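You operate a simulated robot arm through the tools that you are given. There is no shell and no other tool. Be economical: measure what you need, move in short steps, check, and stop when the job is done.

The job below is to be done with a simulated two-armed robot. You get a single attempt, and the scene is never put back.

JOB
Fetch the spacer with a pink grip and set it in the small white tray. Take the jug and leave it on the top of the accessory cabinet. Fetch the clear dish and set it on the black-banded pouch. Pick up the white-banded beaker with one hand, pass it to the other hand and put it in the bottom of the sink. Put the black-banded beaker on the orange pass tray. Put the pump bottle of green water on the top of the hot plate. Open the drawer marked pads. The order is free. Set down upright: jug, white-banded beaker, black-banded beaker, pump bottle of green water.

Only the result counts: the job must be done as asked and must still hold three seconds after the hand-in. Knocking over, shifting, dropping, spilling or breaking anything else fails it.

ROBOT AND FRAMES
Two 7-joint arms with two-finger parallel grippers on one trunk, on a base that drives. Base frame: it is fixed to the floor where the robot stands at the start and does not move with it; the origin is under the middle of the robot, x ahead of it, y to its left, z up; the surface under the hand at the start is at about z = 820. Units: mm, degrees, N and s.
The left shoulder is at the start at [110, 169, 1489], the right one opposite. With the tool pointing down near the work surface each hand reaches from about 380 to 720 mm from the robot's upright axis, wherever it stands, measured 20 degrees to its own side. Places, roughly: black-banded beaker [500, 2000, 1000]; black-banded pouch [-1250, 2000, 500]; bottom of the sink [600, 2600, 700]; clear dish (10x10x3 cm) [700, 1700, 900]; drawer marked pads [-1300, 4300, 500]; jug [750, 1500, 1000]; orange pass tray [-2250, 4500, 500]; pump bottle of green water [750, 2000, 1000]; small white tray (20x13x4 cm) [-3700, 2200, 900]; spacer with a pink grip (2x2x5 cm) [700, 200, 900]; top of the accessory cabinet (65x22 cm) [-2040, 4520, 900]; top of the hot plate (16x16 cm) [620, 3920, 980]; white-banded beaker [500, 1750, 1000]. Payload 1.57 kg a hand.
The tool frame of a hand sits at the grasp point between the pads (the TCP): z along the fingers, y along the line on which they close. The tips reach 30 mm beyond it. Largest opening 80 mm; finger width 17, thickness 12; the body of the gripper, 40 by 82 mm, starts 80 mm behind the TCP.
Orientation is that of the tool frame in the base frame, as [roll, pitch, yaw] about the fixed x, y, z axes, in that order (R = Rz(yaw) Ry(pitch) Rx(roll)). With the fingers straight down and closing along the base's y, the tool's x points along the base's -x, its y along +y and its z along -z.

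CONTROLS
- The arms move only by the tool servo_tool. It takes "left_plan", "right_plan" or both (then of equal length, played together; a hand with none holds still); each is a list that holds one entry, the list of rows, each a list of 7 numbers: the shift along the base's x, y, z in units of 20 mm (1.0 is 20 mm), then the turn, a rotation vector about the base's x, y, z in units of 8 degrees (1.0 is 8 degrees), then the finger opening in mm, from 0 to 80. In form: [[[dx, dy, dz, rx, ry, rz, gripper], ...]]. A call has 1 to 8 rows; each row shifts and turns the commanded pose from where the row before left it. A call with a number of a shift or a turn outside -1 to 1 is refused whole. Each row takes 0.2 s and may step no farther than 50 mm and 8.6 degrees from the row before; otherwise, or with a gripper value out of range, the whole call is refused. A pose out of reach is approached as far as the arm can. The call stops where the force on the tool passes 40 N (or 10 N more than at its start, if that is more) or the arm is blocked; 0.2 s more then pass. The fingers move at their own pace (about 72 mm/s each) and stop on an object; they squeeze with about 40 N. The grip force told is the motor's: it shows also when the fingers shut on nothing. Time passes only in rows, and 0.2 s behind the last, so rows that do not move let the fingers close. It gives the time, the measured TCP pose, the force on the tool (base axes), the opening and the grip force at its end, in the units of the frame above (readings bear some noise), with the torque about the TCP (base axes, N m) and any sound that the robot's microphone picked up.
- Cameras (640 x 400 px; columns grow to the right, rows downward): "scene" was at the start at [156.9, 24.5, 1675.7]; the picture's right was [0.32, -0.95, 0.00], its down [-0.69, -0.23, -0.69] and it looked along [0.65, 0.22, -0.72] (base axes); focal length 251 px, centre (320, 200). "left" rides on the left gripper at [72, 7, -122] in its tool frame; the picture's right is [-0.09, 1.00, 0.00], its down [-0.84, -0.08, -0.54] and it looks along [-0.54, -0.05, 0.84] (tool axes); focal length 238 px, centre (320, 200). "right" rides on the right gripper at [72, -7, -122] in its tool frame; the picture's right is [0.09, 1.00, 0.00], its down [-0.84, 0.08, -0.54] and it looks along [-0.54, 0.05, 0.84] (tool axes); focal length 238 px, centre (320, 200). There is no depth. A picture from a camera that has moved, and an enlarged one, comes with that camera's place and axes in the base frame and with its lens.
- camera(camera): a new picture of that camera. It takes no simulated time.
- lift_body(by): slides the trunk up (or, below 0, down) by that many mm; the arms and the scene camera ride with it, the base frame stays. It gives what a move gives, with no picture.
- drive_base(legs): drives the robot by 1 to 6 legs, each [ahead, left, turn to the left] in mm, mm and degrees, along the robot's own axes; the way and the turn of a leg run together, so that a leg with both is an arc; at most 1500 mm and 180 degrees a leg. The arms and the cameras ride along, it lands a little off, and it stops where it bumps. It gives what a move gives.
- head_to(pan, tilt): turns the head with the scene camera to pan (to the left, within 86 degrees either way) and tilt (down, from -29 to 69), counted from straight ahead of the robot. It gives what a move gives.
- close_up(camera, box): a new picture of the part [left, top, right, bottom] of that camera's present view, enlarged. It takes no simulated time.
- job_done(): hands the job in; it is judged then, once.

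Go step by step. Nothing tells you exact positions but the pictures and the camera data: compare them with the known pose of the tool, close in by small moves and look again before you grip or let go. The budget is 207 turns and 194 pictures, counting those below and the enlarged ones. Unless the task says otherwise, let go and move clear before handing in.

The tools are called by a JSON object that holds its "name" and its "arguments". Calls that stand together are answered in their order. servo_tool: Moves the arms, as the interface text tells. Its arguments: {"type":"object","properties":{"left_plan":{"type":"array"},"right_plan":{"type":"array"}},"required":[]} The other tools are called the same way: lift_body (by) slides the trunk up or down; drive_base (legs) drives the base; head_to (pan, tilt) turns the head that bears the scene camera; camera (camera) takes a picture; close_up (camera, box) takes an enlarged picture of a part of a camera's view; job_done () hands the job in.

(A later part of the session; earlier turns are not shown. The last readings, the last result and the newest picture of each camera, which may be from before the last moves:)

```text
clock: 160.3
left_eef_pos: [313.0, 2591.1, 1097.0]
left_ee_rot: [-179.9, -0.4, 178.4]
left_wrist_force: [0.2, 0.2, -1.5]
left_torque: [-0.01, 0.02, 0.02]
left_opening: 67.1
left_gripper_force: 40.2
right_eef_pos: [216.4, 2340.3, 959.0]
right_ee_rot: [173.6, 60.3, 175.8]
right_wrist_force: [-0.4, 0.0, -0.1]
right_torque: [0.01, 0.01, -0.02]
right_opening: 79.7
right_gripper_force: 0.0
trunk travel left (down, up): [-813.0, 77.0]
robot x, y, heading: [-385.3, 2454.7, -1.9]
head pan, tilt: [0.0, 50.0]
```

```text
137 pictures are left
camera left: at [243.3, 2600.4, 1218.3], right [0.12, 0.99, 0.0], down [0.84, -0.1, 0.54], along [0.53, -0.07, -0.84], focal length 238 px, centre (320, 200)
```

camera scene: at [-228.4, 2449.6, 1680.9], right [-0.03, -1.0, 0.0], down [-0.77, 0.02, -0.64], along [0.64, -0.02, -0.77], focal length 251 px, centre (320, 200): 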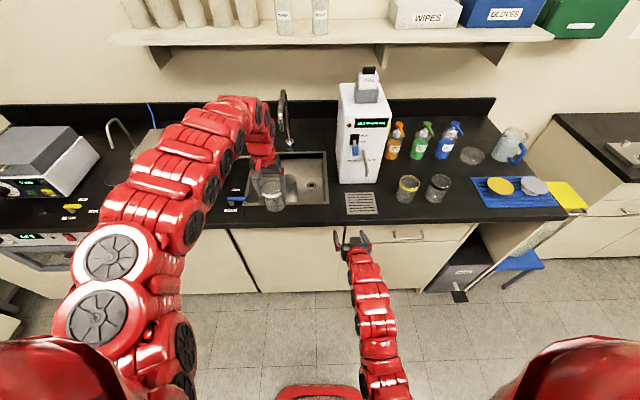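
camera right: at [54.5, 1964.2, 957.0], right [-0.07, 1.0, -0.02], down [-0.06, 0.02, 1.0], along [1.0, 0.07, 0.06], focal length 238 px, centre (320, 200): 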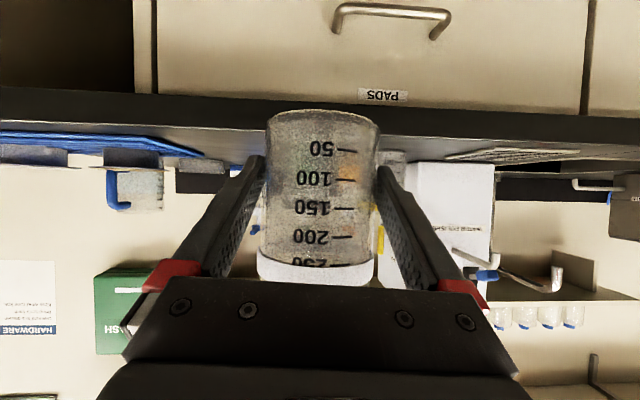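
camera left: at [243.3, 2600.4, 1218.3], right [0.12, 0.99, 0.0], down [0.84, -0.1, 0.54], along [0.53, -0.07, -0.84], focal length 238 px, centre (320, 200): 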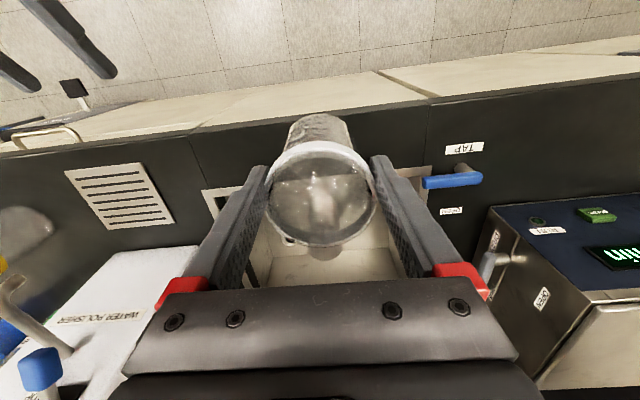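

The opening dropped from 71 to 67 mm, so the beaker has shifted in the grip. I'll take a close look.

{"name": "close_up", "arguments": {"camera": "left", "box": [220, 100, 420, 260]}}

{"name": "close_up", "arguments": {"camera": "scene", "box": [220, 120, 340, 220]}}

{"name": "camera", "arguments": {"camera": "right"}}

```text
2.50 times, centred on (320, 180) of left
camera zoom: at [243.3, 2600.4, 1218.3], right [0.12, 0.99, 0.0], down [0.84, -0.1, 0.54], along [0.53, -0.07, -0.84], focal length 596 px, centre (320, 250)
```

zoom: 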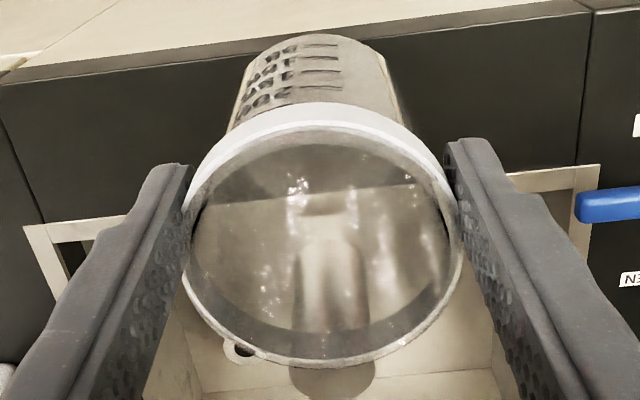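

```text
4.00 times, centred on (280, 170) of scene
camera zoom: at [-228.4, 2449.6, 1680.9], right [-0.03, -1.0, 0.0], down [-0.77, 0.02, -0.64], along [0.64, -0.02, -0.77], focal length 1005 px, centre (480, 320)
```

zoom: 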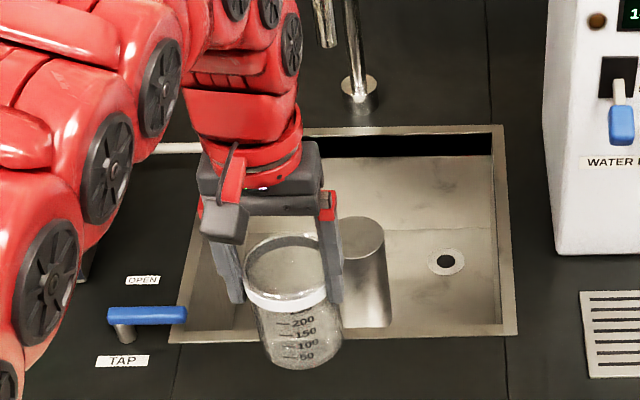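

```text
134 pictures are left
camera right: at [74.4, 2331.1, 957.2], right [-0.07, 1.0, -0.03], down [-0.06, 0.02, 1.0], along [1.0, 0.07, 0.06], focal length 238 px, centre (320, 200)
```

right: 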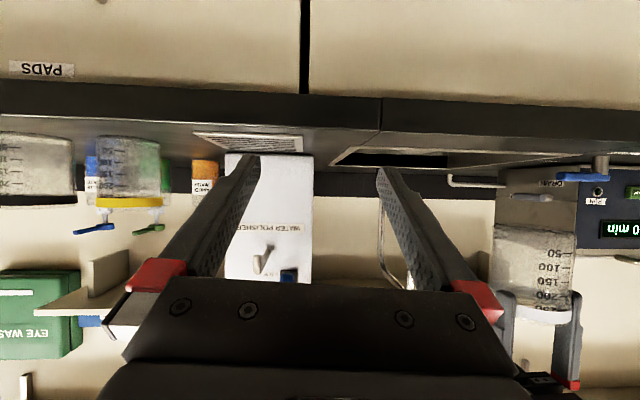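

The beaker has slid about 10 mm forward in the grip, so contact is now at the finger edges. I'll set it briefly on the bench strip in front of the sink (x≈358) to re-grip it centred.

{"name": "servo_tool", "arguments": {"left_plan": [[[0.6, 0, 0, 0, 0, 0, 60], [0.6, 0, -0.5, 0, 0, 0, 60], [0.55, 0, -0.5, 0, 0, 0, 60], [0, 0, -1, 0, 0, 0, 60], [0, 0, -1, 0, 0, 0, 60], [0, 0, -0.7, 0, 0, 0, 60]]]}}

{"name": "camera", "arguments": {"camera": "left"}}

{"name": "camera", "arguments": {"camera": "right"}}

```text
clock: 161.7
left_eef_pos: [338.2, 2590.2, 1023.7]
left_ee_rot: [-179.9, -0.2, 178.4]
left_wrist_force: [-0.5, 0.1, -1.8]
left_torque: [-0.01, -0.02, 0.0]
left_opening: 67.0
left_gripper_force: 39.9
left hand out of reach, approached as far as the arm can: row 3, 4
right_eef_pos: [216.9, 2340.0, 960.5]
right_ee_rot: [173.5, 60.4, 175.8]
right_wrist_force: [-0.7, -0.5, -0.5]
right_torque: [-0.03, -0.01, 0.0]
right_opening: 80.0
right_gripper_force: 0.1
trunk travel left (down, up): [-813.0, 77.0]
robot x, y, heading: [-385.9, 2450.9, -1.7]
head pan, tilt: [0.0, 50.0]
```

```text
133 pictures are left
camera left: at [267.0, 2601.2, 1144.9], right [0.12, 0.99, 0.0], down [0.84, -0.1, 0.54], along [0.53, -0.07, -0.84], focal length 238 px, centre (320, 200)
```

left: 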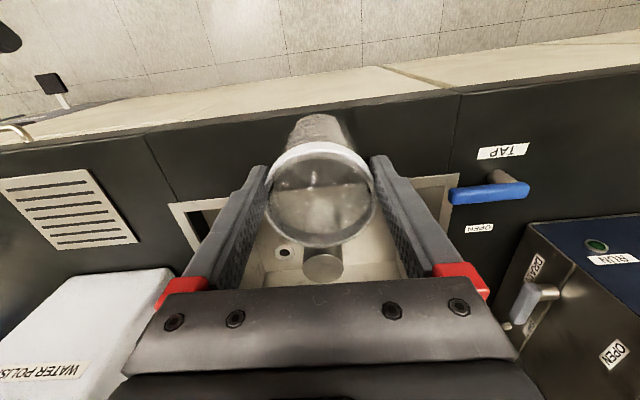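

```text
132 pictures are left
camera right: at [74.8, 2330.6, 956.9], right [-0.07, 1.0, -0.02], down [-0.06, 0.02, 1.0], along [1.0, 0.07, 0.06], focal length 238 px, centre (320, 200)
```

right: 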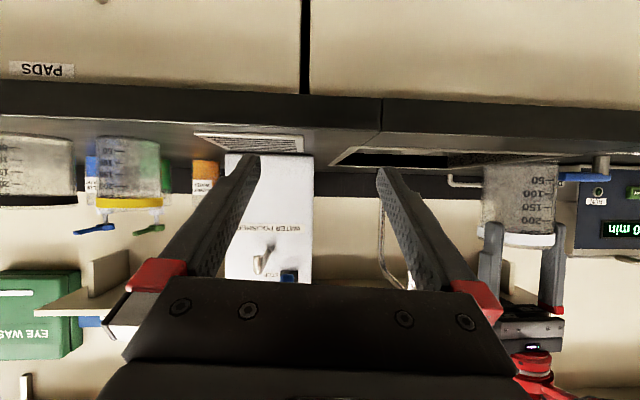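

{"name": "servo_tool", "arguments": {"left_plan": [[[0.5, 0, 0, 0, 0, 0, 60], [0, 0, -0.4, 0, 0, 0, 60], [0, 0, -0.25, 0, 0, 0, 60], [0, 0, -0.25, 0, 0, 0, 60], [0, 0, -0.25, 0, 0, 0, 60], [0, 0, -0.25, 0, 0, 0, 60]]]}}

{"name": "close_up", "arguments": {"camera": "right", "box": [440, 120, 620, 260]}}

{"name": "camera", "arguments": {"camera": "left"}}

```text
clock: 163.1
left_eef_pos: [332.8, 2593.1, 998.2]
left_ee_rot: [-180.0, -0.1, 178.3]
left_wrist_force: [-0.7, 1.7, 15.5]
left_torque: [0.14, -0.27, -0.03]
left_opening: 67.0
left_gripper_force: 40.0
left hand out of reach, approached as far as the arm can: row 1, 6
right_eef_pos: [214.7, 2340.7, 960.0]
right_ee_rot: [173.4, 60.4, 175.6]
right_wrist_force: [0.1, 0.2, 0.8]
right_torque: [-0.02, 0.02, -0.02]
right_opening: 79.9
right_gripper_force: 0.1
trunk travel left (down, up): [-813.0, 77.0]
robot x, y, heading: [-384.8, 2455.2, -1.7]
head pan, tilt: [0.0, 50.0]
```

```text
2.86 times, centred on (530, 190) of right
camera zoom: at [73.4, 2330.6, 957.9], right [-0.07, 1.0, -0.02], down [-0.06, 0.02, 1.0], along [1.0, 0.07, 0.06], focal length 681 px, centre (-280, 229)
```

zoom: 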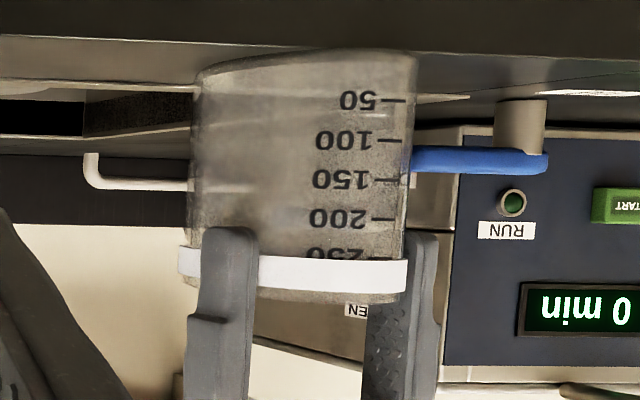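

```text
130 pictures are left
camera left: at [261.8, 2601.5, 1119.8], right [0.12, 0.99, 0.0], down [0.83, -0.1, 0.54], along [0.54, -0.07, -0.84], focal length 238 px, centre (320, 200)
```

left: 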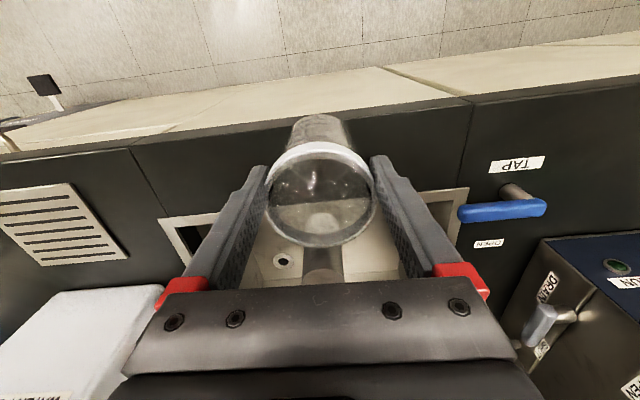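

The beaker touches the bench but overhangs the edge slightly, with its centre at x≈340. I'll nudge the base forward 30 mm to bring it fully onto the strip.

{"name": "drive_base", "arguments": {"legs": [[30, 0, 0]]}}

{"name": "camera", "arguments": {"camera": "left"}}

{"name": "close_up", "arguments": {"camera": "right", "box": [440, 120, 620, 260]}}

```text
clock: 164.0
left_eef_pos: [362.0, 2591.4, 993.6]
left_ee_rot: [-179.9, -0.4, 178.4]
left_wrist_force: [0.0, -0.3, -1.0]
left_torque: [-0.02, 0.01, -0.05]
left_opening: 66.3
left_gripper_force: 40.3
right_eef_pos: [246.5, 2339.9, 959.3]
right_ee_rot: [173.7, 60.5, 175.8]
right_wrist_force: [0.8, -0.2, -0.5]
right_torque: [0.01, 0.01, -0.01]
right_opening: 79.8
right_gripper_force: 0.1
trunk travel left (down, up): [-813.0, 77.0]
robot x, y, heading: [-355.9, 2451.3, -1.7]
head pan, tilt: [0.0, 50.0]
```

```text
129 pictures are left
camera left: at [291.6, 2601.3, 1116.7], right [0.12, 0.99, 0.0], down [0.84, -0.1, 0.54], along [0.53, -0.07, -0.84], focal length 238 px, centre (320, 200)
```

left: 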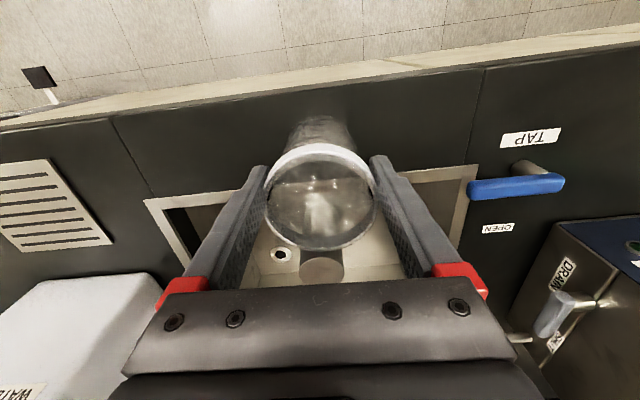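

```text
2.86 times, centred on (530, 190) of right
camera zoom: at [104.2, 2330.6, 957.0], right [-0.07, 1.0, -0.03], down [-0.06, 0.02, 1.0], along [1.0, 0.07, 0.06], focal length 681 px, centre (-280, 229)
```

zoom: 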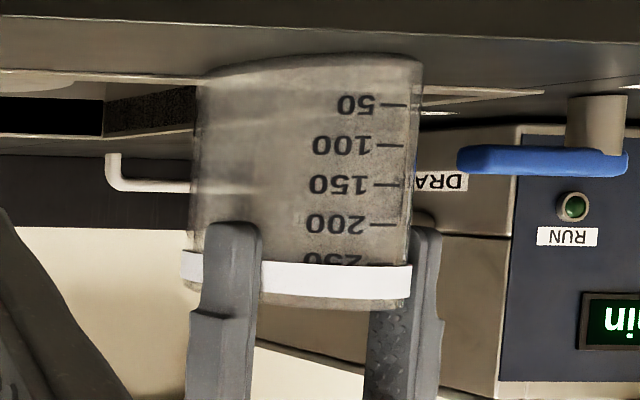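

The beaker is now fully over the strip (x≈333–405). I'll lower it to contact and open.

{"name": "servo_tool", "arguments": {"left_plan": [[[0, 0, -0.15, 0, 0, 0, 60], [0, 0, -0.15, 0, 0, 0, 60], [0, 0, -0.15, 0, 0, 0, 60], [0, 0, 0, 0, 0, 0, 60]]]}}

```text
clock: 165.0
left_eef_pos: [360.7, 2591.7, 991.6]
left_ee_rot: [-180.0, 0.2, 178.4]
left_wrist_force: [-6.3, -0.6, 21.8]
left_torque: [0.07, 0.97, 0.02]
left_opening: 66.3
left_gripper_force: 41.1
right_eef_pos: [244.7, 2338.4, 961.2]
right_ee_rot: [173.4, 60.6, 175.7]
right_wrist_force: [0.8, -0.6, 0.9]
right_torque: [0.03, -0.01, -0.03]
right_opening: 79.8
right_gripper_force: 0.0
trunk travel left (down, up): [-813.0, 77.0]
robot x, y, heading: [-358.5, 2454.7, -1.6]
head pan, tilt: [0.0, 50.0]
stopped in row 4 (left hand): the force on the tool passed its limit at 42 N (the readings are from after the stop); the commanded pose is now the measured one
```

{"name": "servo_tool", "arguments": {"left_plan": [[[0, 0, 0.1, 0, 0, 0, 60], [0, 0, 0, 0, 0, 0, 72], [0, 0, 0, 0, 0, 0, 80], [0, 0, 0, 0, 0, 0, 80]]]}}

{"name": "camera", "arguments": {"camera": "left"}}

{"name": "close_up", "arguments": {"camera": "right", "box": [440, 120, 620, 260]}}

```text
clock: 166.0
left_eef_pos: [363.2, 2592.4, 990.4]
left_ee_rot: [-179.9, 0.1, 178.4]
left_wrist_force: [-0.4, 0.5, 0.5]
left_torque: [-0.02, -0.02, 0.01]
left_opening: 80.0
left_gripper_force: 0.1
right_eef_pos: [247.6, 2339.3, 959.6]
right_ee_rot: [173.6, 60.3, 175.8]
right_wrist_force: [0.8, 0.6, 0.3]
right_torque: [-0.01, -0.01, 0.0]
right_opening: 80.4
right_gripper_force: 0.1
trunk travel left (down, up): [-813.0, 77.0]
robot x, y, heading: [-358.5, 2455.9, -1.5]
head pan, tilt: [0.0, 50.0]
```

```text
127 pictures are left
camera left: at [292.9, 2601.4, 1111.9], right [0.12, 0.99, 0.0], down [0.83, -0.1, 0.54], along [0.54, -0.07, -0.84], focal length 238 px, centre (320, 200)
```

left: 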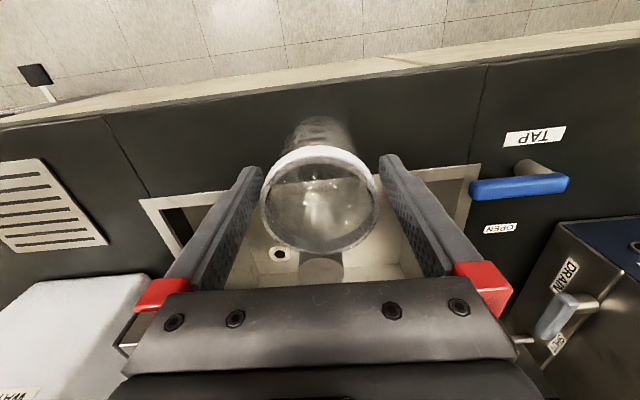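

```text
2.86 times, centred on (530, 190) of right
camera zoom: at [104.9, 2330.3, 956.8], right [-0.07, 1.0, -0.02], down [-0.06, 0.02, 1.0], along [1.0, 0.07, 0.06], focal length 681 px, centre (-280, 229)
```

zoom: 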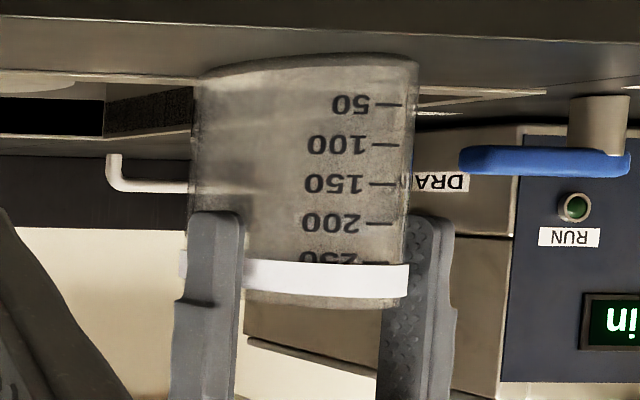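

The beaker stands upright at about [371, 2591], rim z≈991. I'll raise the left hand, pull the right back, and drive forward for better reach before re-gripping deeper.

{"name": "servo_tool", "arguments": {"left_plan": [[[0, 0, 1, 0, 0, 0, 80], [0, 0, 1, 0, 0, 0, 80], [0, 0, 1, 0, 0, 0, 80], [0, 0, 1, 0, 0, 0, 80]]], "right_plan": [[[-1, 0, 0, 0, 0, 0, 80], [-1, 0, 0, 0, 0, 0, 80], [-1, 0, 0, 0, 0, 0, 80], [-1, 0, -0.5, 0, 0, 0, 80]]]}}

{"name": "drive_base", "arguments": {"legs": [[170, -60, 0]]}}

{"name": "camera", "arguments": {"camera": "left"}}

{"name": "camera", "arguments": {"camera": "right"}}

```text
clock: 167.0
left_eef_pos: [361.7, 2591.3, 1070.8]
left_ee_rot: [180.0, 0.1, 178.4]
left_wrist_force: [0.7, -0.6, 0.2]
left_torque: [-0.01, -0.01, -0.02]
left_opening: 80.4
left_gripper_force: 0.1
right_eef_pos: [165.5, 2339.3, 950.0]
right_ee_rot: [173.5, 60.4, 175.7]
right_wrist_force: [0.1, 0.0, -0.7]
right_torque: [0.0, 0.0, -0.01]
right_opening: 80.0
right_gripper_force: 0.1
trunk travel left (down, up): [-813.0, 77.0]
robot x, y, heading: [-357.3, 2455.1, -1.6]
head pan, tilt: [0.0, 50.0]
```

```text
clock: 168.5
left_eef_pos: [528.8, 2527.3, 1071.3]
left_ee_rot: [-179.9, 0.1, 178.5]
left_wrist_force: [0.1, -0.2, 0.0]
left_torque: [0.02, 0.01, -0.01]
left_opening: 80.1
left_gripper_force: 0.1
right_eef_pos: [333.4, 2274.5, 949.7]
right_ee_rot: [173.6, 60.4, 175.8]
right_wrist_force: [0.1, -0.5, -0.2]
right_torque: [-0.04, -0.03, 0.02]
right_opening: 80.0
right_gripper_force: 0.0
trunk travel left (down, up): [-813.0, 77.0]
robot x, y, heading: [-193.0, 2390.9, -1.9]
head pan, tilt: [0.0, 50.0]
```

```text
125 pictures are left
camera left: at [458.1, 2536.5, 1193.0], right [0.12, 0.99, 0.0], down [0.83, -0.1, 0.54], along [0.54, -0.07, -0.84], focal length 238 px, centre (320, 200)
```

left: 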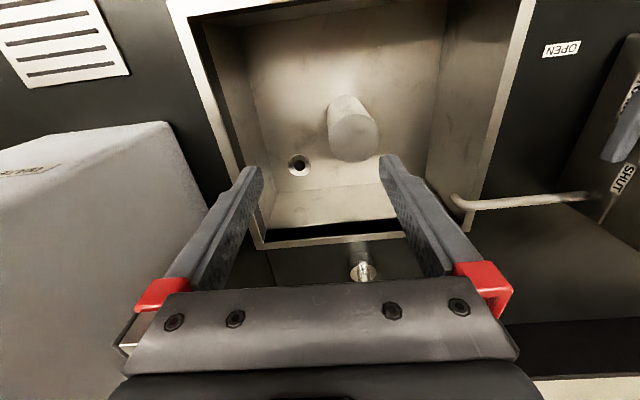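

```text
124 pictures are left
camera right: at [190.2, 2265.3, 947.3], right [-0.07, 1.0, -0.03], down [-0.06, 0.02, 1.0], along [1.0, 0.07, 0.06], focal length 238 px, centre (320, 200)
```

right: 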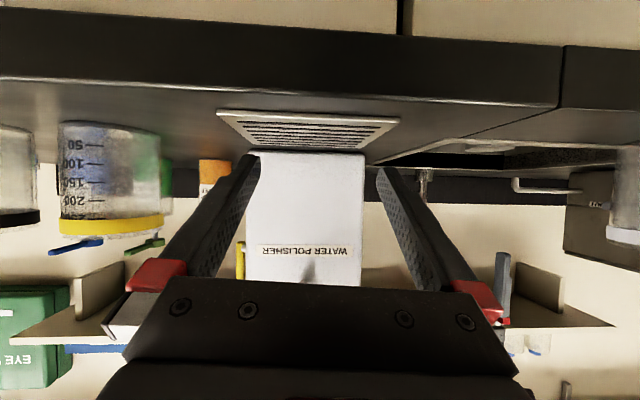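

I'll move the left hand back over the beaker.

{"name": "servo_tool", "arguments": {"left_plan": [[[-1, 0.4, 0, 0, 0, 0, 80], [-1, 0.4, 0, 0, 0, 0, 80], [-1, 0.4, 0, 0, 0, 0, 80], [-1, 0.4, 0, 0, 0, 0, 80], [-1, 0.4, -0.2, 0, 0, 0, 80], [-1, 0.4, -0.2, 0, 0, 0, 80], [-1, 0.4, -0.2, 0, 0, 0, 80], [-0.9, 0.4, -0.2, 0, 0, 0, 80]]]}}

{"name": "camera", "arguments": {"camera": "left"}}

```text
clock: 170.3
left_eef_pos: [450.7, 2593.8, 1037.2]
left_ee_rot: [-179.9, -0.2, 178.4]
left_wrist_force: [1.2, 0.2, 0.1]
left_torque: [0.01, 0.01, 0.05]
left_opening: 79.9
left_gripper_force: 0.1
left hand out of reach, approached as far as the arm can: row 4, 5, 6, 7, 8
right_eef_pos: [333.2, 2275.5, 949.0]
right_ee_rot: [173.6, 60.4, 175.9]
right_wrist_force: [0.3, 0.2, 0.5]
right_torque: [0.01, -0.02, -0.01]
right_opening: 80.1
right_gripper_force: 0.1
trunk travel left (down, up): [-813.0, 77.0]
robot x, y, heading: [-189.8, 2390.6, -1.7]
head pan, tilt: [0.0, 50.0]
```

```text
123 pictures are left
camera left: at [380.7, 2604.0, 1159.0], right [0.12, 0.99, 0.0], down [0.84, -0.1, 0.54], along [0.54, -0.07, -0.84], focal length 238 px, centre (320, 200)
```

left: 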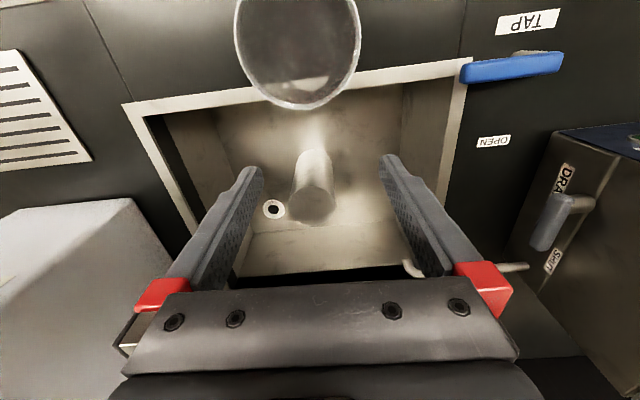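

This is the inner reach limit; raising the trunk helps. I'll lift the trunk 75 mm and then bring the hand back and down.

{"name": "lift_body", "arguments": {"by": 75}}

{"name": "servo_tool", "arguments": {"left_plan": [[[-0.5, -0.1, -0.9, 0, 0, 0, 80], [-0.5, 0, -0.9, 0, 0, 0, 80], [-0.8, 0, -0.9, 0, 0, 0, 80], [-1, 0, -0.5, 0, 0, 0, 80], [-1, 0, -0.3, 0, 0, 0, 80]]]}}

{"name": "camera", "arguments": {"camera": "left"}}

```text
clock: 171.4
left_eef_pos: [451.8, 2594.3, 1111.9]
left_ee_rot: [-179.9, -0.1, 178.5]
left_wrist_force: [0.0, -0.7, 0.4]
left_torque: [-0.01, -0.01, -0.02]
left_opening: 80.1
left_gripper_force: 0.0
right_eef_pos: [333.1, 2274.2, 1023.6]
right_ee_rot: [173.5, 60.4, 175.7]
right_wrist_force: [0.8, 0.0, 0.1]
right_torque: [-0.02, 0.01, 0.02]
right_opening: 80.0
right_gripper_force: 0.0
trunk travel left (down, up): [-888.0, 2.0]
robot x, y, heading: [-188.1, 2390.4, -1.6]
head pan, tilt: [0.0, 50.0]
```

```text
clock: 172.6
left_eef_pos: [413.1, 2595.7, 1032.2]
left_ee_rot: [-180.0, -0.2, 178.4]
left_wrist_force: [0.4, 0.2, -0.1]
left_torque: [0.01, -0.02, 0.01]
left_opening: 80.1
left_gripper_force: 0.1
left hand out of reach, approached as far as the arm can: row 1, 3, 4, 5
right_eef_pos: [333.2, 2274.7, 1024.7]
right_ee_rot: [173.6, 60.4, 175.8]
right_wrist_force: [-0.1, -0.3, 0.4]
right_torque: [-0.02, 0.01, 0.0]
right_opening: 80.0
right_gripper_force: 0.1
trunk travel left (down, up): [-888.0, 2.0]
robot x, y, heading: [-186.9, 2392.3, -1.7]
head pan, tilt: [0.0, 50.0]
```

```text
122 pictures are left
camera left: at [343.5, 2604.3, 1153.1], right [0.12, 0.99, 0.0], down [0.84, -0.1, 0.54], along [0.53, -0.06, -0.84], focal length 238 px, centre (320, 200)
```

left: 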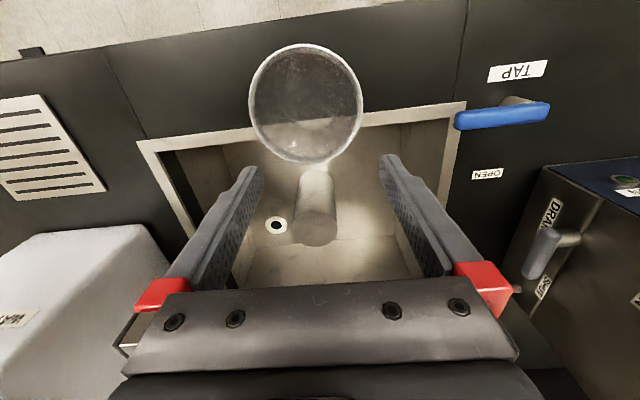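

The beaker is still at [371, 2592]. I'll back the base 42 mm to centre the hand over it.

{"name": "drive_base", "arguments": {"legs": [[-42, 0, 0]]}}

{"name": "camera", "arguments": {"camera": "left"}}

```text
clock: 173.5
left_eef_pos: [377.2, 2595.8, 1028.7]
left_ee_rot: [-179.9, -0.4, 178.4]
left_wrist_force: [0.4, 0.0, -0.2]
left_torque: [0.02, 0.07, 0.01]
left_opening: 79.7
left_gripper_force: 0.1
right_eef_pos: [297.2, 2275.6, 1022.4]
right_ee_rot: [173.6, 60.2, 175.9]
right_wrist_force: [0.4, -0.4, -0.1]
right_torque: [0.0, -0.01, 0.01]
right_opening: 80.4
right_gripper_force: 0.0
trunk travel left (down, up): [-888.0, 2.0]
robot x, y, heading: [-231.4, 2393.7, -1.6]
head pan, tilt: [0.0, 50.0]
```

```text
121 pictures are left
camera left: at [307.1, 2604.9, 1150.5], right [0.12, 0.99, 0.0], down [0.84, -0.1, 0.53], along [0.53, -0.07, -0.84], focal length 238 px, centre (320, 200)
```

left: 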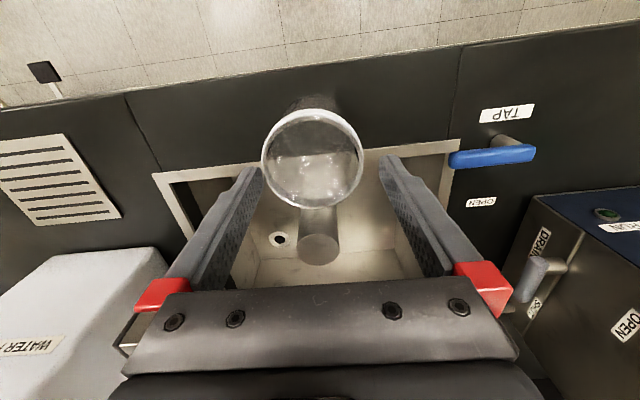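

I'll correct by -5 mm in x and y, then descend around the beaker.

{"name": "servo_tool", "arguments": {"left_plan": [[[-0.25, -0.24, -0.2, 0, 0, 0, 80], [0, 0, -0.7, 0, 0, 0, 80], [0, 0, -0.7, 0, 0, 0, 80]]]}}

{"name": "camera", "arguments": {"camera": "left"}}

```text
clock: 174.3
left_eef_pos: [368.6, 2589.8, 1000.5]
left_ee_rot: [-180.0, -0.1, 178.4]
left_wrist_force: [0.8, -0.3, 1.3]
left_torque: [0.02, 0.02, -0.01]
left_opening: 79.9
left_gripper_force: 0.1
right_eef_pos: [292.0, 2276.8, 1025.4]
right_ee_rot: [173.7, 60.5, 175.8]
right_wrist_force: [0.3, 0.2, 0.4]
right_torque: [0.01, 0.0, 0.01]
right_opening: 80.0
right_gripper_force: 0.1
trunk travel left (down, up): [-888.0, 2.0]
robot x, y, heading: [-234.4, 2391.9, -1.6]
head pan, tilt: [0.0, 50.0]
```

```text
120 pictures are left
camera left: at [296.5, 2600.5, 1121.5], right [0.12, 0.99, 0.0], down [0.84, -0.1, 0.54], along [0.54, -0.07, -0.84], focal length 238 px, centre (320, 200)
```

left: 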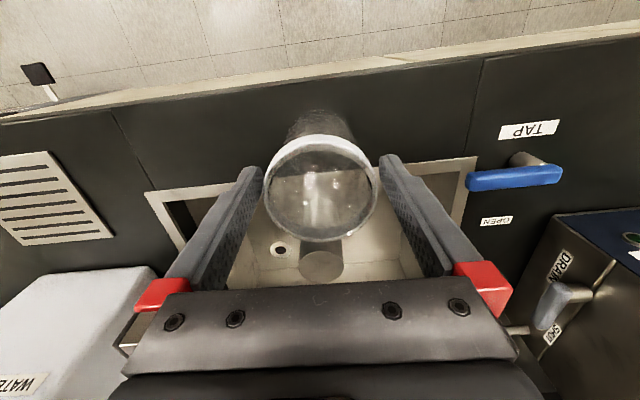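

{"name": "servo_tool", "arguments": {"left_plan": [[[0.17, 0.03, -0.7, 0, 0, 0, 80], [0, 0, -0.7, 0, 0, 0, 80], [0, 0, -0.75, 0, 0, 0, 80], [0, 0, 0, 0, 0, 0, 60], [0, 0, 0, 0, 0, 0, 60], [0, 0, 0, 0, 0, 0, 60], [0, 0, 1, 0, 0, 0, 60], [0, 0, 1, 0, 0, 0, 60]]]}}

{"name": "camera", "arguments": {"camera": "left"}}

```text
clock: 176.1
left_eef_pos: [372.5, 2591.5, 995.5]
left_ee_rot: [-179.9, -0.2, 178.5]
left_wrist_force: [-0.1, -0.4, -1.3]
left_torque: [-0.02, -0.01, -0.01]
left_opening: 67.4
left_gripper_force: 40.3
right_eef_pos: [291.7, 2275.7, 1025.4]
right_ee_rot: [173.5, 60.4, 175.8]
right_wrist_force: [0.4, 0.3, 0.6]
right_torque: [0.01, -0.02, -0.01]
right_opening: 80.1
right_gripper_force: 0.1
trunk travel left (down, up): [-888.0, 2.0]
robot x, y, heading: [-230.0, 2387.8, -1.7]
head pan, tilt: [0.0, 50.0]
```

```text
119 pictures are left
camera left: at [300.5, 2600.7, 1118.0], right [0.12, 0.99, 0.0], down [0.84, -0.1, 0.54], along [0.54, -0.07, -0.84], focal length 238 px, centre (320, 200)
```

left: 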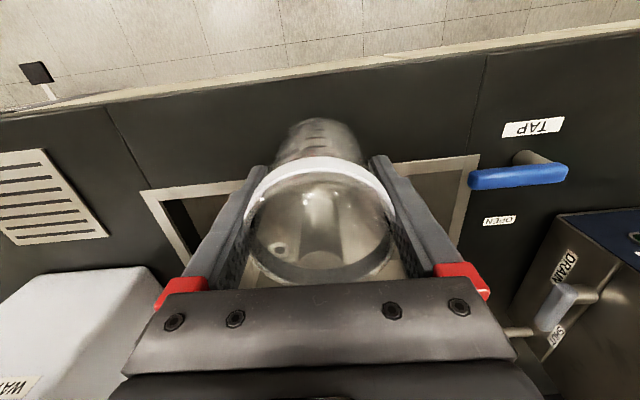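

The opening of 67 mm shows the glass is 67 wide and the band 71.5, so this grip on the glass under the band is sound. I'll move the beaker toward the sink's free area at about [500, 2475] and raise the right hand so I can lower the trunk later.

{"name": "servo_tool", "arguments": {"left_plan": [[[0.5, -0.5, 1, 0, 0, 0, 60], [1, -0.7, 0.5, 0, 0, 0, 60], [1, -0.8, 0, 0, 0, 0, 60], [0, -0.8, 0, 0, 0, 0, 60], [0, -0.8, 0, 0, 0, 0, 60], [0, -0.8, 0, 0, 0, 0, 60], [0, -0.8, 0, 0, 0, 0, 60], [0, -0.5, 0, 0, 0, 0, 60]]], "right_plan": [[[0.2, 0, 1, 0, 0, 0, 80], [0.2, 0, 1, 0, 0, 0, 80], [0.2, 0, 1, 0, 0, 0, 80], [0.2, 0, 1, 0, 0, 0, 80], [0.2, 0, 1, 0, 0, 0, 80], [0.2, 0, 1, 0, 0, 0, 80], [0.2, 0, 1, 0, 0, 0, 80], [0.2, 0, 1, 0, 0, 0, 80]]]}}

{"name": "drive_base", "arguments": {"legs": [[85, 0, 0]]}}

{"name": "camera", "arguments": {"camera": "left"}}

{"name": "camera", "arguments": {"camera": "scene"}}

```text
clock: 177.9
left_eef_pos: [420.9, 2476.8, 1025.5]
left_ee_rot: [-179.9, -0.2, 178.5]
left_wrist_force: [-0.1, -0.1, -1.3]
left_torque: [0.03, 0.03, 0.01]
left_opening: 67.3
left_gripper_force: 40.3
right_eef_pos: [306.3, 2275.4, 1094.8]
right_ee_rot: [173.5, 60.4, 175.9]
right_wrist_force: [-0.2, 0.5, 0.2]
right_torque: [0.0, 0.03, 0.0]
right_opening: 80.0
right_gripper_force: 0.1
right hand out of reach, approached as far as the arm can: row 4, 5, 6, 7, 8
trunk travel left (down, up): [-888.0, 2.0]
robot x, y, heading: [-228.4, 2391.9, -1.5]
head pan, tilt: [0.0, 50.0]
```

```text
clock: 179.0
left_eef_pos: [502.1, 2474.8, 1027.3]
left_ee_rot: [-179.9, -0.2, 178.4]
left_wrist_force: [-0.4, -1.0, -0.8]
left_torque: [-0.02, 0.0, -0.01]
left_opening: 67.2
left_gripper_force: 40.2
right_eef_pos: [386.8, 2272.5, 1096.0]
right_ee_rot: [173.5, 60.4, 175.8]
right_wrist_force: [0.4, -0.3, 0.0]
right_torque: [0.0, -0.04, 0.02]
right_opening: 80.2
right_gripper_force: 0.0
trunk travel left (down, up): [-888.0, 2.0]
robot x, y, heading: [-146.4, 2383.7, -1.6]
head pan, tilt: [0.0, 50.0]
```

```text
118 pictures are left
camera left: at [431.4, 2483.8, 1149.0], right [0.12, 0.99, 0.0], down [0.84, -0.1, 0.54], along [0.54, -0.07, -0.84], focal length 238 px, centre (320, 200)
```

left: 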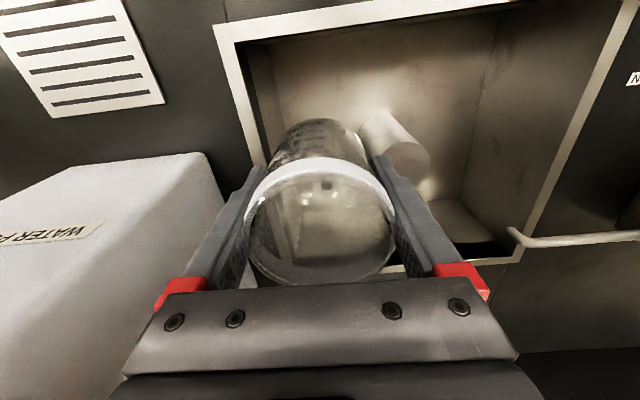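

```text
117 pictures are left
camera scene: at [7.8, 2382.4, 1756.1], right [-0.03, -1.0, 0.0], down [-0.77, 0.02, -0.64], along [0.64, -0.02, -0.77], focal length 251 px, centre (320, 200)
```

scene: 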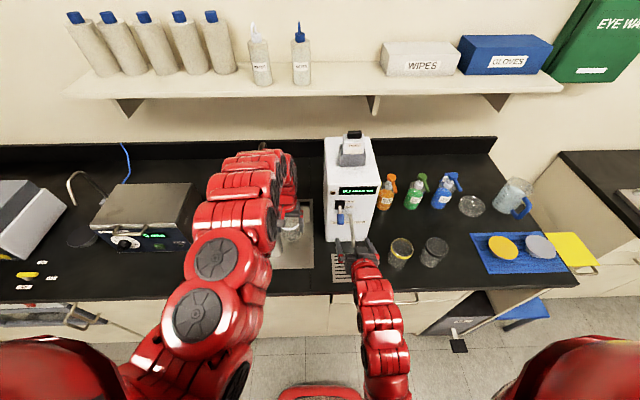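

Reach is the issue, so I'll bring the base closer and pull the left arm back to x≈520. Then I'll lower the trunk 150 mm while the right hand stays above the bench.

{"name": "drive_base", "arguments": {"legs": [[60, 0, 0]]}}

{"name": "servo_tool", "arguments": {"left_plan": [[[-0.6, 0.2, 0, 0, 0, 0, 60], [-0.6, 0.2, 0, 0, 0, 0, 60], [-0.6, 0, 0, 0, 0, 0, 60]]], "right_plan": [[[-0.5, 0, 0, 0, 0, 0, 80], [-0.5, 0, 0, 0, 0, 0, 80], [0, 0, 0, 0, 0, 0, 80]]]}}

{"name": "camera", "arguments": {"camera": "left"}}

{"name": "camera", "arguments": {"camera": "right"}}

```text
clock: 179.9
left_eef_pos: [561.9, 2473.7, 1028.1]
left_ee_rot: [-179.9, -0.1, 178.4]
left_wrist_force: [-0.1, -0.4, -1.1]
left_torque: [-0.02, 0.02, 0.01]
left_opening: 67.2
left_gripper_force: 40.4
right_eef_pos: [445.4, 2270.5, 1094.5]
right_ee_rot: [173.6, 60.4, 176.0]
right_wrist_force: [-6.5, 0.6, -5.1]
right_torque: [-0.22, -0.09, 0.22]
right_opening: 79.7
right_gripper_force: 0.0
trunk travel left (down, up): [-888.0, 2.0]
robot x, y, heading: [-89.5, 2388.6, -1.6]
head pan, tilt: [0.0, 50.0]
```

```text
clock: 180.7
left_eef_pos: [526.9, 2481.2, 1026.5]
left_ee_rot: [-179.9, -0.1, 178.5]
left_wrist_force: [0.2, 0.5, -1.1]
left_torque: [0.03, 0.02, 0.0]
left_opening: 67.0
left_gripper_force: 40.0
right_eef_pos: [448.2, 2271.1, 1094.6]
right_ee_rot: [173.6, 60.2, 175.9]
right_wrist_force: [-3.4, -0.1, -2.6]
right_torque: [-0.11, 0.01, 0.22]
right_opening: 79.9
right_gripper_force: 0.1
right hand out of reach, approached as far as the arm can: row 1, 2
trunk travel left (down, up): [-888.0, 2.0]
robot x, y, heading: [-86.7, 2388.0, -1.6]
head pan, tilt: [0.0, 50.0]
```

```text
116 pictures are left
camera left: at [455.8, 2490.1, 1148.6], right [0.12, 0.99, 0.0], down [0.84, -0.1, 0.54], along [0.53, -0.06, -0.84], focal length 238 px, centre (320, 200)
```

left: 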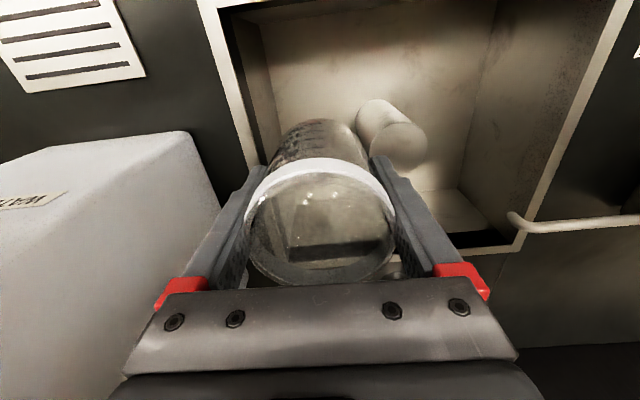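

```text
115 pictures are left
camera right: at [305.0, 2262.0, 1091.2], right [-0.07, 1.0, -0.03], down [-0.06, 0.02, 1.0], along [1.0, 0.07, 0.06], focal length 238 px, centre (320, 200)
```

right: 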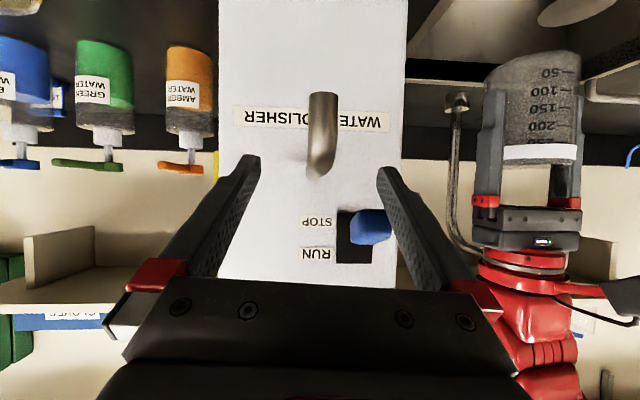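

The right fingertips are touching the polisher face, so I'll back off the base. Then I'll swing the right hand out to the right, in front of the bench, so the trunk can be lowered freely.

{"name": "drive_base", "arguments": {"legs": [[-60, 0, 0]]}}

{"name": "servo_tool", "arguments": {"right_plan": [[[0, -1, 0, 0, 0, -0.5, 60], [-0.2, -1, 0, 0, 0, -0.5, 60], [-0.4, -1, 0, 0, 0, -0.5, 60], [-0.6, -1, 0, 0, 0, -0.5, 60], [-0.6, -1, 0, 0, 0, -0.5, 60], [-0.6, -1, 0, 0, 0, -0.5, 60], [-0.6, -1, 0, 0, 0, -0.5, 60], [-0.6, -1, 0, 0, 0, -0.5, 60]]]}}

{"name": "camera", "arguments": {"camera": "right"}}

{"name": "camera", "arguments": {"camera": "scene"}}

```text
clock: 181.7
left_eef_pos: [471.8, 2482.2, 1023.2]
left_ee_rot: [-179.9, -0.5, 178.5]
left_wrist_force: [0.5, 0.0, -1.9]
left_torque: [0.01, 0.02, -0.04]
left_opening: 67.3
left_gripper_force: 39.9
right_eef_pos: [394.4, 2272.9, 1091.7]
right_ee_rot: [173.6, 60.1, 176.0]
right_wrist_force: [0.5, 0.1, -0.3]
right_torque: [-0.03, 0.01, 0.02]
right_opening: 80.2
right_gripper_force: 0.1
trunk travel left (down, up): [-888.0, 2.0]
robot x, y, heading: [-150.9, 2387.5, -1.3]
head pan, tilt: [0.0, 50.0]
```

```text
clock: 182.4
left_eef_pos: [470.2, 2489.5, 1025.7]
left_ee_rot: [-179.8, -0.3, 178.6]
left_wrist_force: [-1.1, -0.1, -0.4]
left_torque: [-0.02, 0.01, 0.02]
left_opening: 67.1
left_gripper_force: 39.6
right_eef_pos: [388.0, 2242.0, 1092.2]
right_ee_rot: [172.1, 60.7, 166.8]
right_wrist_force: [6.4, 14.4, -0.5]
right_torque: [0.17, -0.14, 0.24]
right_opening: 72.3
right_gripper_force: 7.4
right hand out of reach, approached as far as the arm can: row 3
trunk travel left (down, up): [-888.0, 2.0]
robot x, y, heading: [-145.3, 2390.1, -1.2]
head pan, tilt: [0.0, 50.0]
stopped in row 3 (right hand): the force on the tool passed its limit at 57 N (the readings are from after the stop); the commanded pose is now the measured one
```

```text
114 pictures are left
camera right: at [245.4, 2251.6, 1088.4], right [0.06, 1.0, -0.01], down [-0.07, 0.02, 1.0], along [1.0, -0.06, 0.07], focal length 238 px, centre (320, 200)
```

right: 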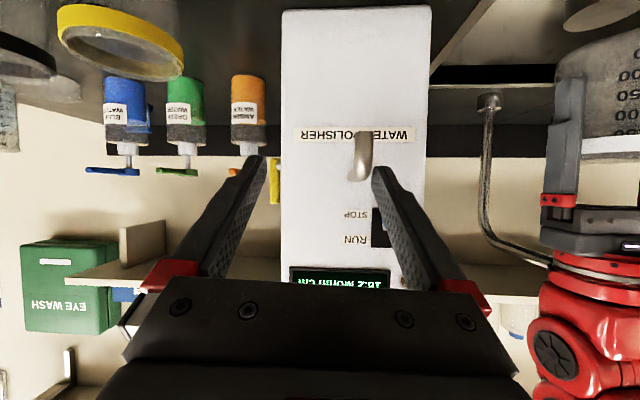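

```text
113 pictures are left
camera scene: at [13.9, 2389.8, 1755.6], right [-0.02, -1.0, 0.0], down [-0.77, 0.02, -0.64], along [0.64, -0.02, -0.77], focal length 251 px, centre (320, 200)
```

scene: 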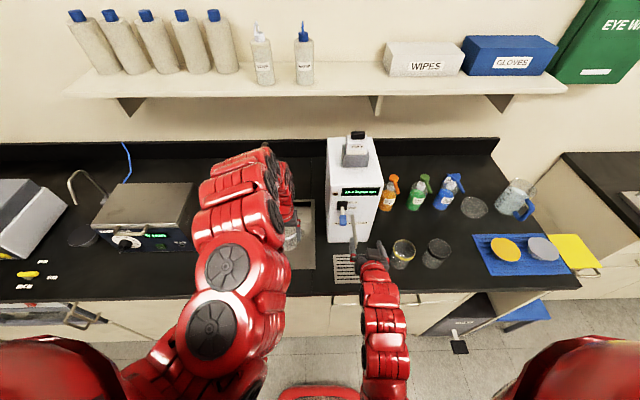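

The finger met the polisher spout. I'll ease off, back the base clear, and only then swing the right hand.

{"name": "servo_tool", "arguments": {"right_plan": [[[0, 0.5, 0, 0, 0, 0, 72], [0, 0.3, 0, 0, 0, 0, 72]]]}}

{"name": "drive_base", "arguments": {"legs": [[-130, 0, 0]]}}

{"name": "servo_tool", "arguments": {"right_plan": [[[0, -1, 0, 0, 0, -0.5, 60], [0, -1, 0, 0, 0, -0.5, 60], [-0.2, -1, 0, 0, 0, -0.5, 60], [-0.2, -1, 0, 0, 0, -0.5, 60], [-0.4, -1, 0, 0, 0, -0.5, 60], [-0.4, -1, 0, 0, 0, -0.5, 60], [-0.6, -1, 0, 0, 0, -0.5, 60], [-0.6, -1, 0, 0, 0, -0.5, 60]]]}}

{"name": "close_up", "arguments": {"camera": "scene", "box": [280, 120, 440, 260]}}

```text
clock: 183.0
left_eef_pos: [468.0, 2484.9, 1025.9]
left_ee_rot: [-179.9, -0.3, 178.6]
left_wrist_force: [0.3, 0.2, -1.3]
left_torque: [0.01, 0.05, -0.02]
left_opening: 67.2
left_gripper_force: 40.0
right_eef_pos: [386.1, 2252.2, 1091.4]
right_ee_rot: [172.1, 60.6, 166.5]
right_wrist_force: [-0.1, 1.5, -0.1]
right_torque: [-0.01, -0.01, -0.01]
right_opening: 71.8
right_gripper_force: 0.0
trunk travel left (down, up): [-888.0, 2.0]
robot x, y, heading: [-146.1, 2389.7, -1.4]
head pan, tilt: [0.0, 50.0]
```

```text
clock: 184.3
left_eef_pos: [341.6, 2487.4, 1024.9]
left_ee_rot: [-180.0, -0.4, 178.6]
left_wrist_force: [-0.1, -0.3, -1.6]
left_torque: [-0.02, 0.07, 0.01]
left_opening: 67.4
left_gripper_force: 39.6
right_eef_pos: [258.8, 2254.4, 1091.1]
right_ee_rot: [171.9, 60.7, 166.5]
right_wrist_force: [0.1, -0.6, -0.1]
right_torque: [0.0, 0.0, -0.03]
right_opening: 72.1
right_gripper_force: 0.1
trunk travel left (down, up): [-888.0, 2.0]
robot x, y, heading: [-277.8, 2390.7, -1.6]
head pan, tilt: [0.0, 50.0]
```

```text
clock: 186.1
left_eef_pos: [339.8, 2488.2, 1026.0]
left_ee_rot: [-179.8, -0.2, 178.6]
left_wrist_force: [-0.1, -1.3, -1.6]
left_torque: [-0.01, 0.01, 0.01]
left_opening: 66.8
left_gripper_force: 40.2
right_eef_pos: [209.9, 2094.9, 1091.7]
right_ee_rot: [171.9, 60.9, 134.2]
right_wrist_force: [0.0, 0.5, 0.6]
right_torque: [0.01, 0.0, 0.0]
right_opening: 60.3
right_gripper_force: 0.0
trunk travel left (down, up): [-888.0, 2.0]
robot x, y, heading: [-275.1, 2391.9, -1.4]
head pan, tilt: [0.0, 50.0]
```

```text
2.86 times, centred on (360, 190) of scene
camera zoom: at [-117.4, 2386.9, 1755.8], right [-0.03, -1.0, 0.0], down [-0.77, 0.02, -0.64], along [0.64, -0.02, -0.77], focal length 718 px, centre (206, 229)
```

zoom: 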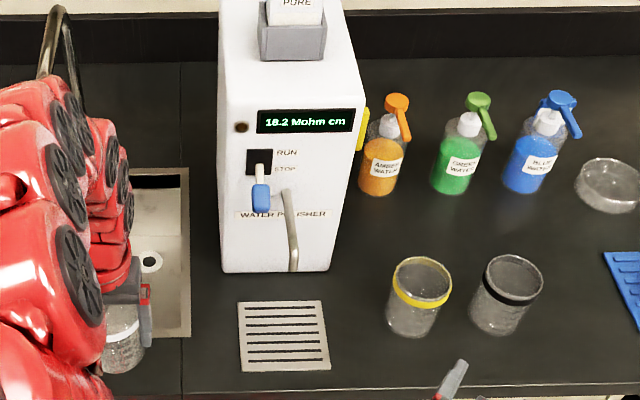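

Everything on the bench is undisturbed. I'll continue swinging the right hand outward.

{"name": "servo_tool", "arguments": {"right_plan": [[[-0.7, -1, 0, 0, 0, -0.5, 60], [-0.7, -1, 0, 0, 0, -0.5, 60], [-0.7, -1, 0, 0, 0, -0.5, 60], [-0.8, -1, 0, 0, 0, -0.5, 60], [-0.8, -1, 0, 0, 0, -0.5, 60], [-0.8, -1, 0, 0, 0, -0.5, 60], [-0.8, -1, 0, 0, 0, -0.5, 60], [-0.8, -1, 0, 0, 0, 0, 60]]]}}

```text
clock: 187.9
left_eef_pos: [340.7, 2486.7, 1025.6]
left_ee_rot: [-180.0, -0.2, 178.6]
left_wrist_force: [0.3, -0.3, -1.0]
left_torque: [-0.03, 0.01, 0.03]
left_opening: 67.2
left_gripper_force: 39.9
right_eef_pos: [76.6, 1935.8, 1068.9]
right_ee_rot: [171.9, 60.8, 106.3]
right_wrist_force: [0.3, 1.0, 0.3]
right_torque: [0.01, -0.01, -0.02]
right_opening: 59.9
right_gripper_force: 0.1
right hand out of reach, approached as far as the arm can: row 1, 2, 4
trunk travel left (down, up): [-888.0, 2.0]
robot x, y, heading: [-276.2, 2395.1, -1.3]
head pan, tilt: [0.0, 50.0]
```

{"name": "servo_tool", "arguments": {"right_plan": [[[-0.7, -0.3, 0, 0, 0, 0, 30], [-0.7, -0.3, 0, 0, 0, 0, 30], [-0.7, -0.3, 0, 0, 0, 0, 30]]]}}

{"name": "drive_base", "arguments": {"legs": [[185, 0, 0]]}}

{"name": "camera", "arguments": {"camera": "left"}}

{"name": "camera", "arguments": {"camera": "scene"}}

```text
clock: 188.7
left_eef_pos: [339.3, 2486.8, 1027.1]
left_ee_rot: [-179.9, -0.1, 178.6]
left_wrist_force: [-0.7, -0.7, -2.0]
left_torque: [0.0, -0.01, 0.03]
left_opening: 67.3
left_gripper_force: 40.3
right_eef_pos: [76.0, 1935.7, 1068.9]
right_ee_rot: [171.9, 60.9, 106.5]
right_wrist_force: [-0.1, 0.0, 0.0]
right_torque: [0.0, -0.03, -0.07]
right_opening: 30.1
right_gripper_force: 0.0
right hand out of reach, approached as far as the arm can: row 1, 2, 3
trunk travel left (down, up): [-888.0, 2.0]
robot x, y, heading: [-274.3, 2392.8, -1.6]
head pan, tilt: [0.0, 50.0]
```

```text
clock: 190.2
left_eef_pos: [522.0, 2482.2, 1027.6]
left_ee_rot: [179.9, 0.0, 178.7]
left_wrist_force: [0.2, -0.1, -0.9]
left_torque: [-0.02, 0.01, -0.01]
left_opening: 66.8
left_gripper_force: 40.1
right_eef_pos: [258.3, 1930.3, 1069.4]
right_ee_rot: [171.9, 60.9, 106.3]
right_wrist_force: [-0.8, -0.4, 0.5]
right_torque: [-0.01, -0.01, -0.01]
right_opening: 30.2
right_gripper_force: 0.1
trunk travel left (down, up): [-888.0, 2.0]
robot x, y, heading: [-92.8, 2386.3, -1.4]
head pan, tilt: [0.0, 50.0]
```

```text
111 pictures are left
camera left: at [451.3, 2491.7, 1149.4], right [0.12, 0.99, 0.0], down [0.84, -0.1, 0.54], along [0.54, -0.06, -0.84], focal length 238 px, centre (320, 200)
```

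left: 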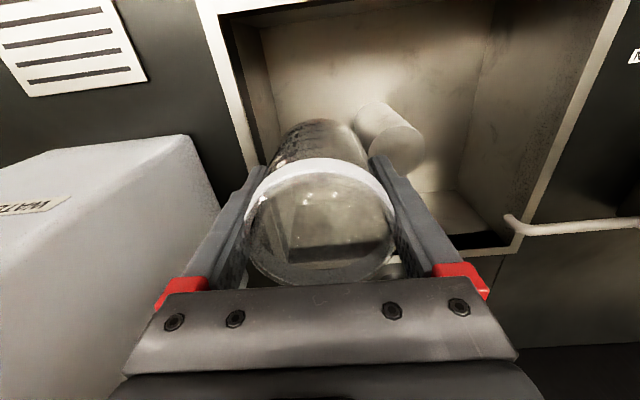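

```text
110 pictures are left
camera scene: at [63.8, 2381.7, 1756.1], right [-0.03, -1.0, 0.0], down [-0.76, 0.02, -0.64], along [0.64, -0.02, -0.77], focal length 251 px, centre (320, 200)
```

scene: 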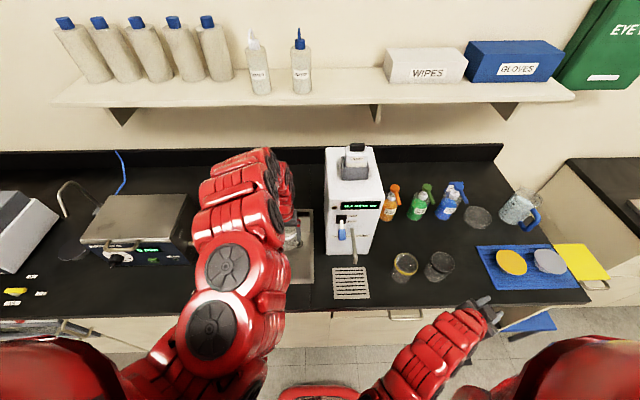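

All is clear. I'll lower the trunk in stages to bring the beaker into the sink.

{"name": "lift_body", "arguments": {"by": -150}}

{"name": "camera", "arguments": {"camera": "left"}}

{"name": "camera", "arguments": {"camera": "scene"}}

```text
clock: 191.9
left_eef_pos: [524.2, 2483.6, 877.0]
left_ee_rot: [179.9, -0.2, 178.6]
left_wrist_force: [0.1, -0.6, -0.2]
left_torque: [0.05, 0.01, 0.02]
left_opening: 67.0
left_gripper_force: 40.3
right_eef_pos: [260.2, 1930.6, 918.7]
right_ee_rot: [172.0, 60.7, 106.4]
right_wrist_force: [0.3, 0.7, -0.8]
right_torque: [-0.01, 0.01, 0.04]
right_opening: 29.9
right_gripper_force: 0.1
trunk travel left (down, up): [-738.0, 152.0]
robot x, y, heading: [-88.0, 2384.7, -1.6]
head pan, tilt: [0.0, 50.0]
```

```text
109 pictures are left
camera left: at [453.1, 2491.7, 998.5], right [0.12, 0.99, 0.0], down [0.84, -0.1, 0.54], along [0.53, -0.06, -0.84], focal length 238 px, centre (320, 200)
```

left: 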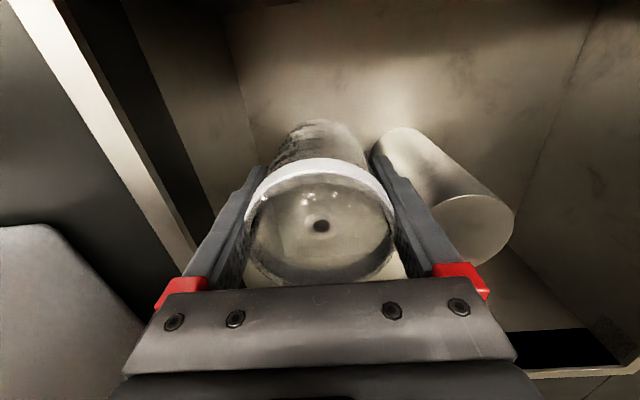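

```text
108 pictures are left
camera scene: at [66.6, 2381.7, 1605.8], right [-0.03, -1.0, 0.0], down [-0.77, 0.02, -0.64], along [0.64, -0.02, -0.77], focal length 251 px, centre (320, 200)
```

scene: 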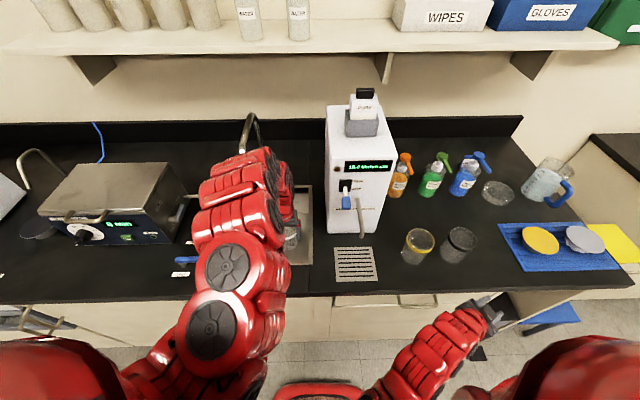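

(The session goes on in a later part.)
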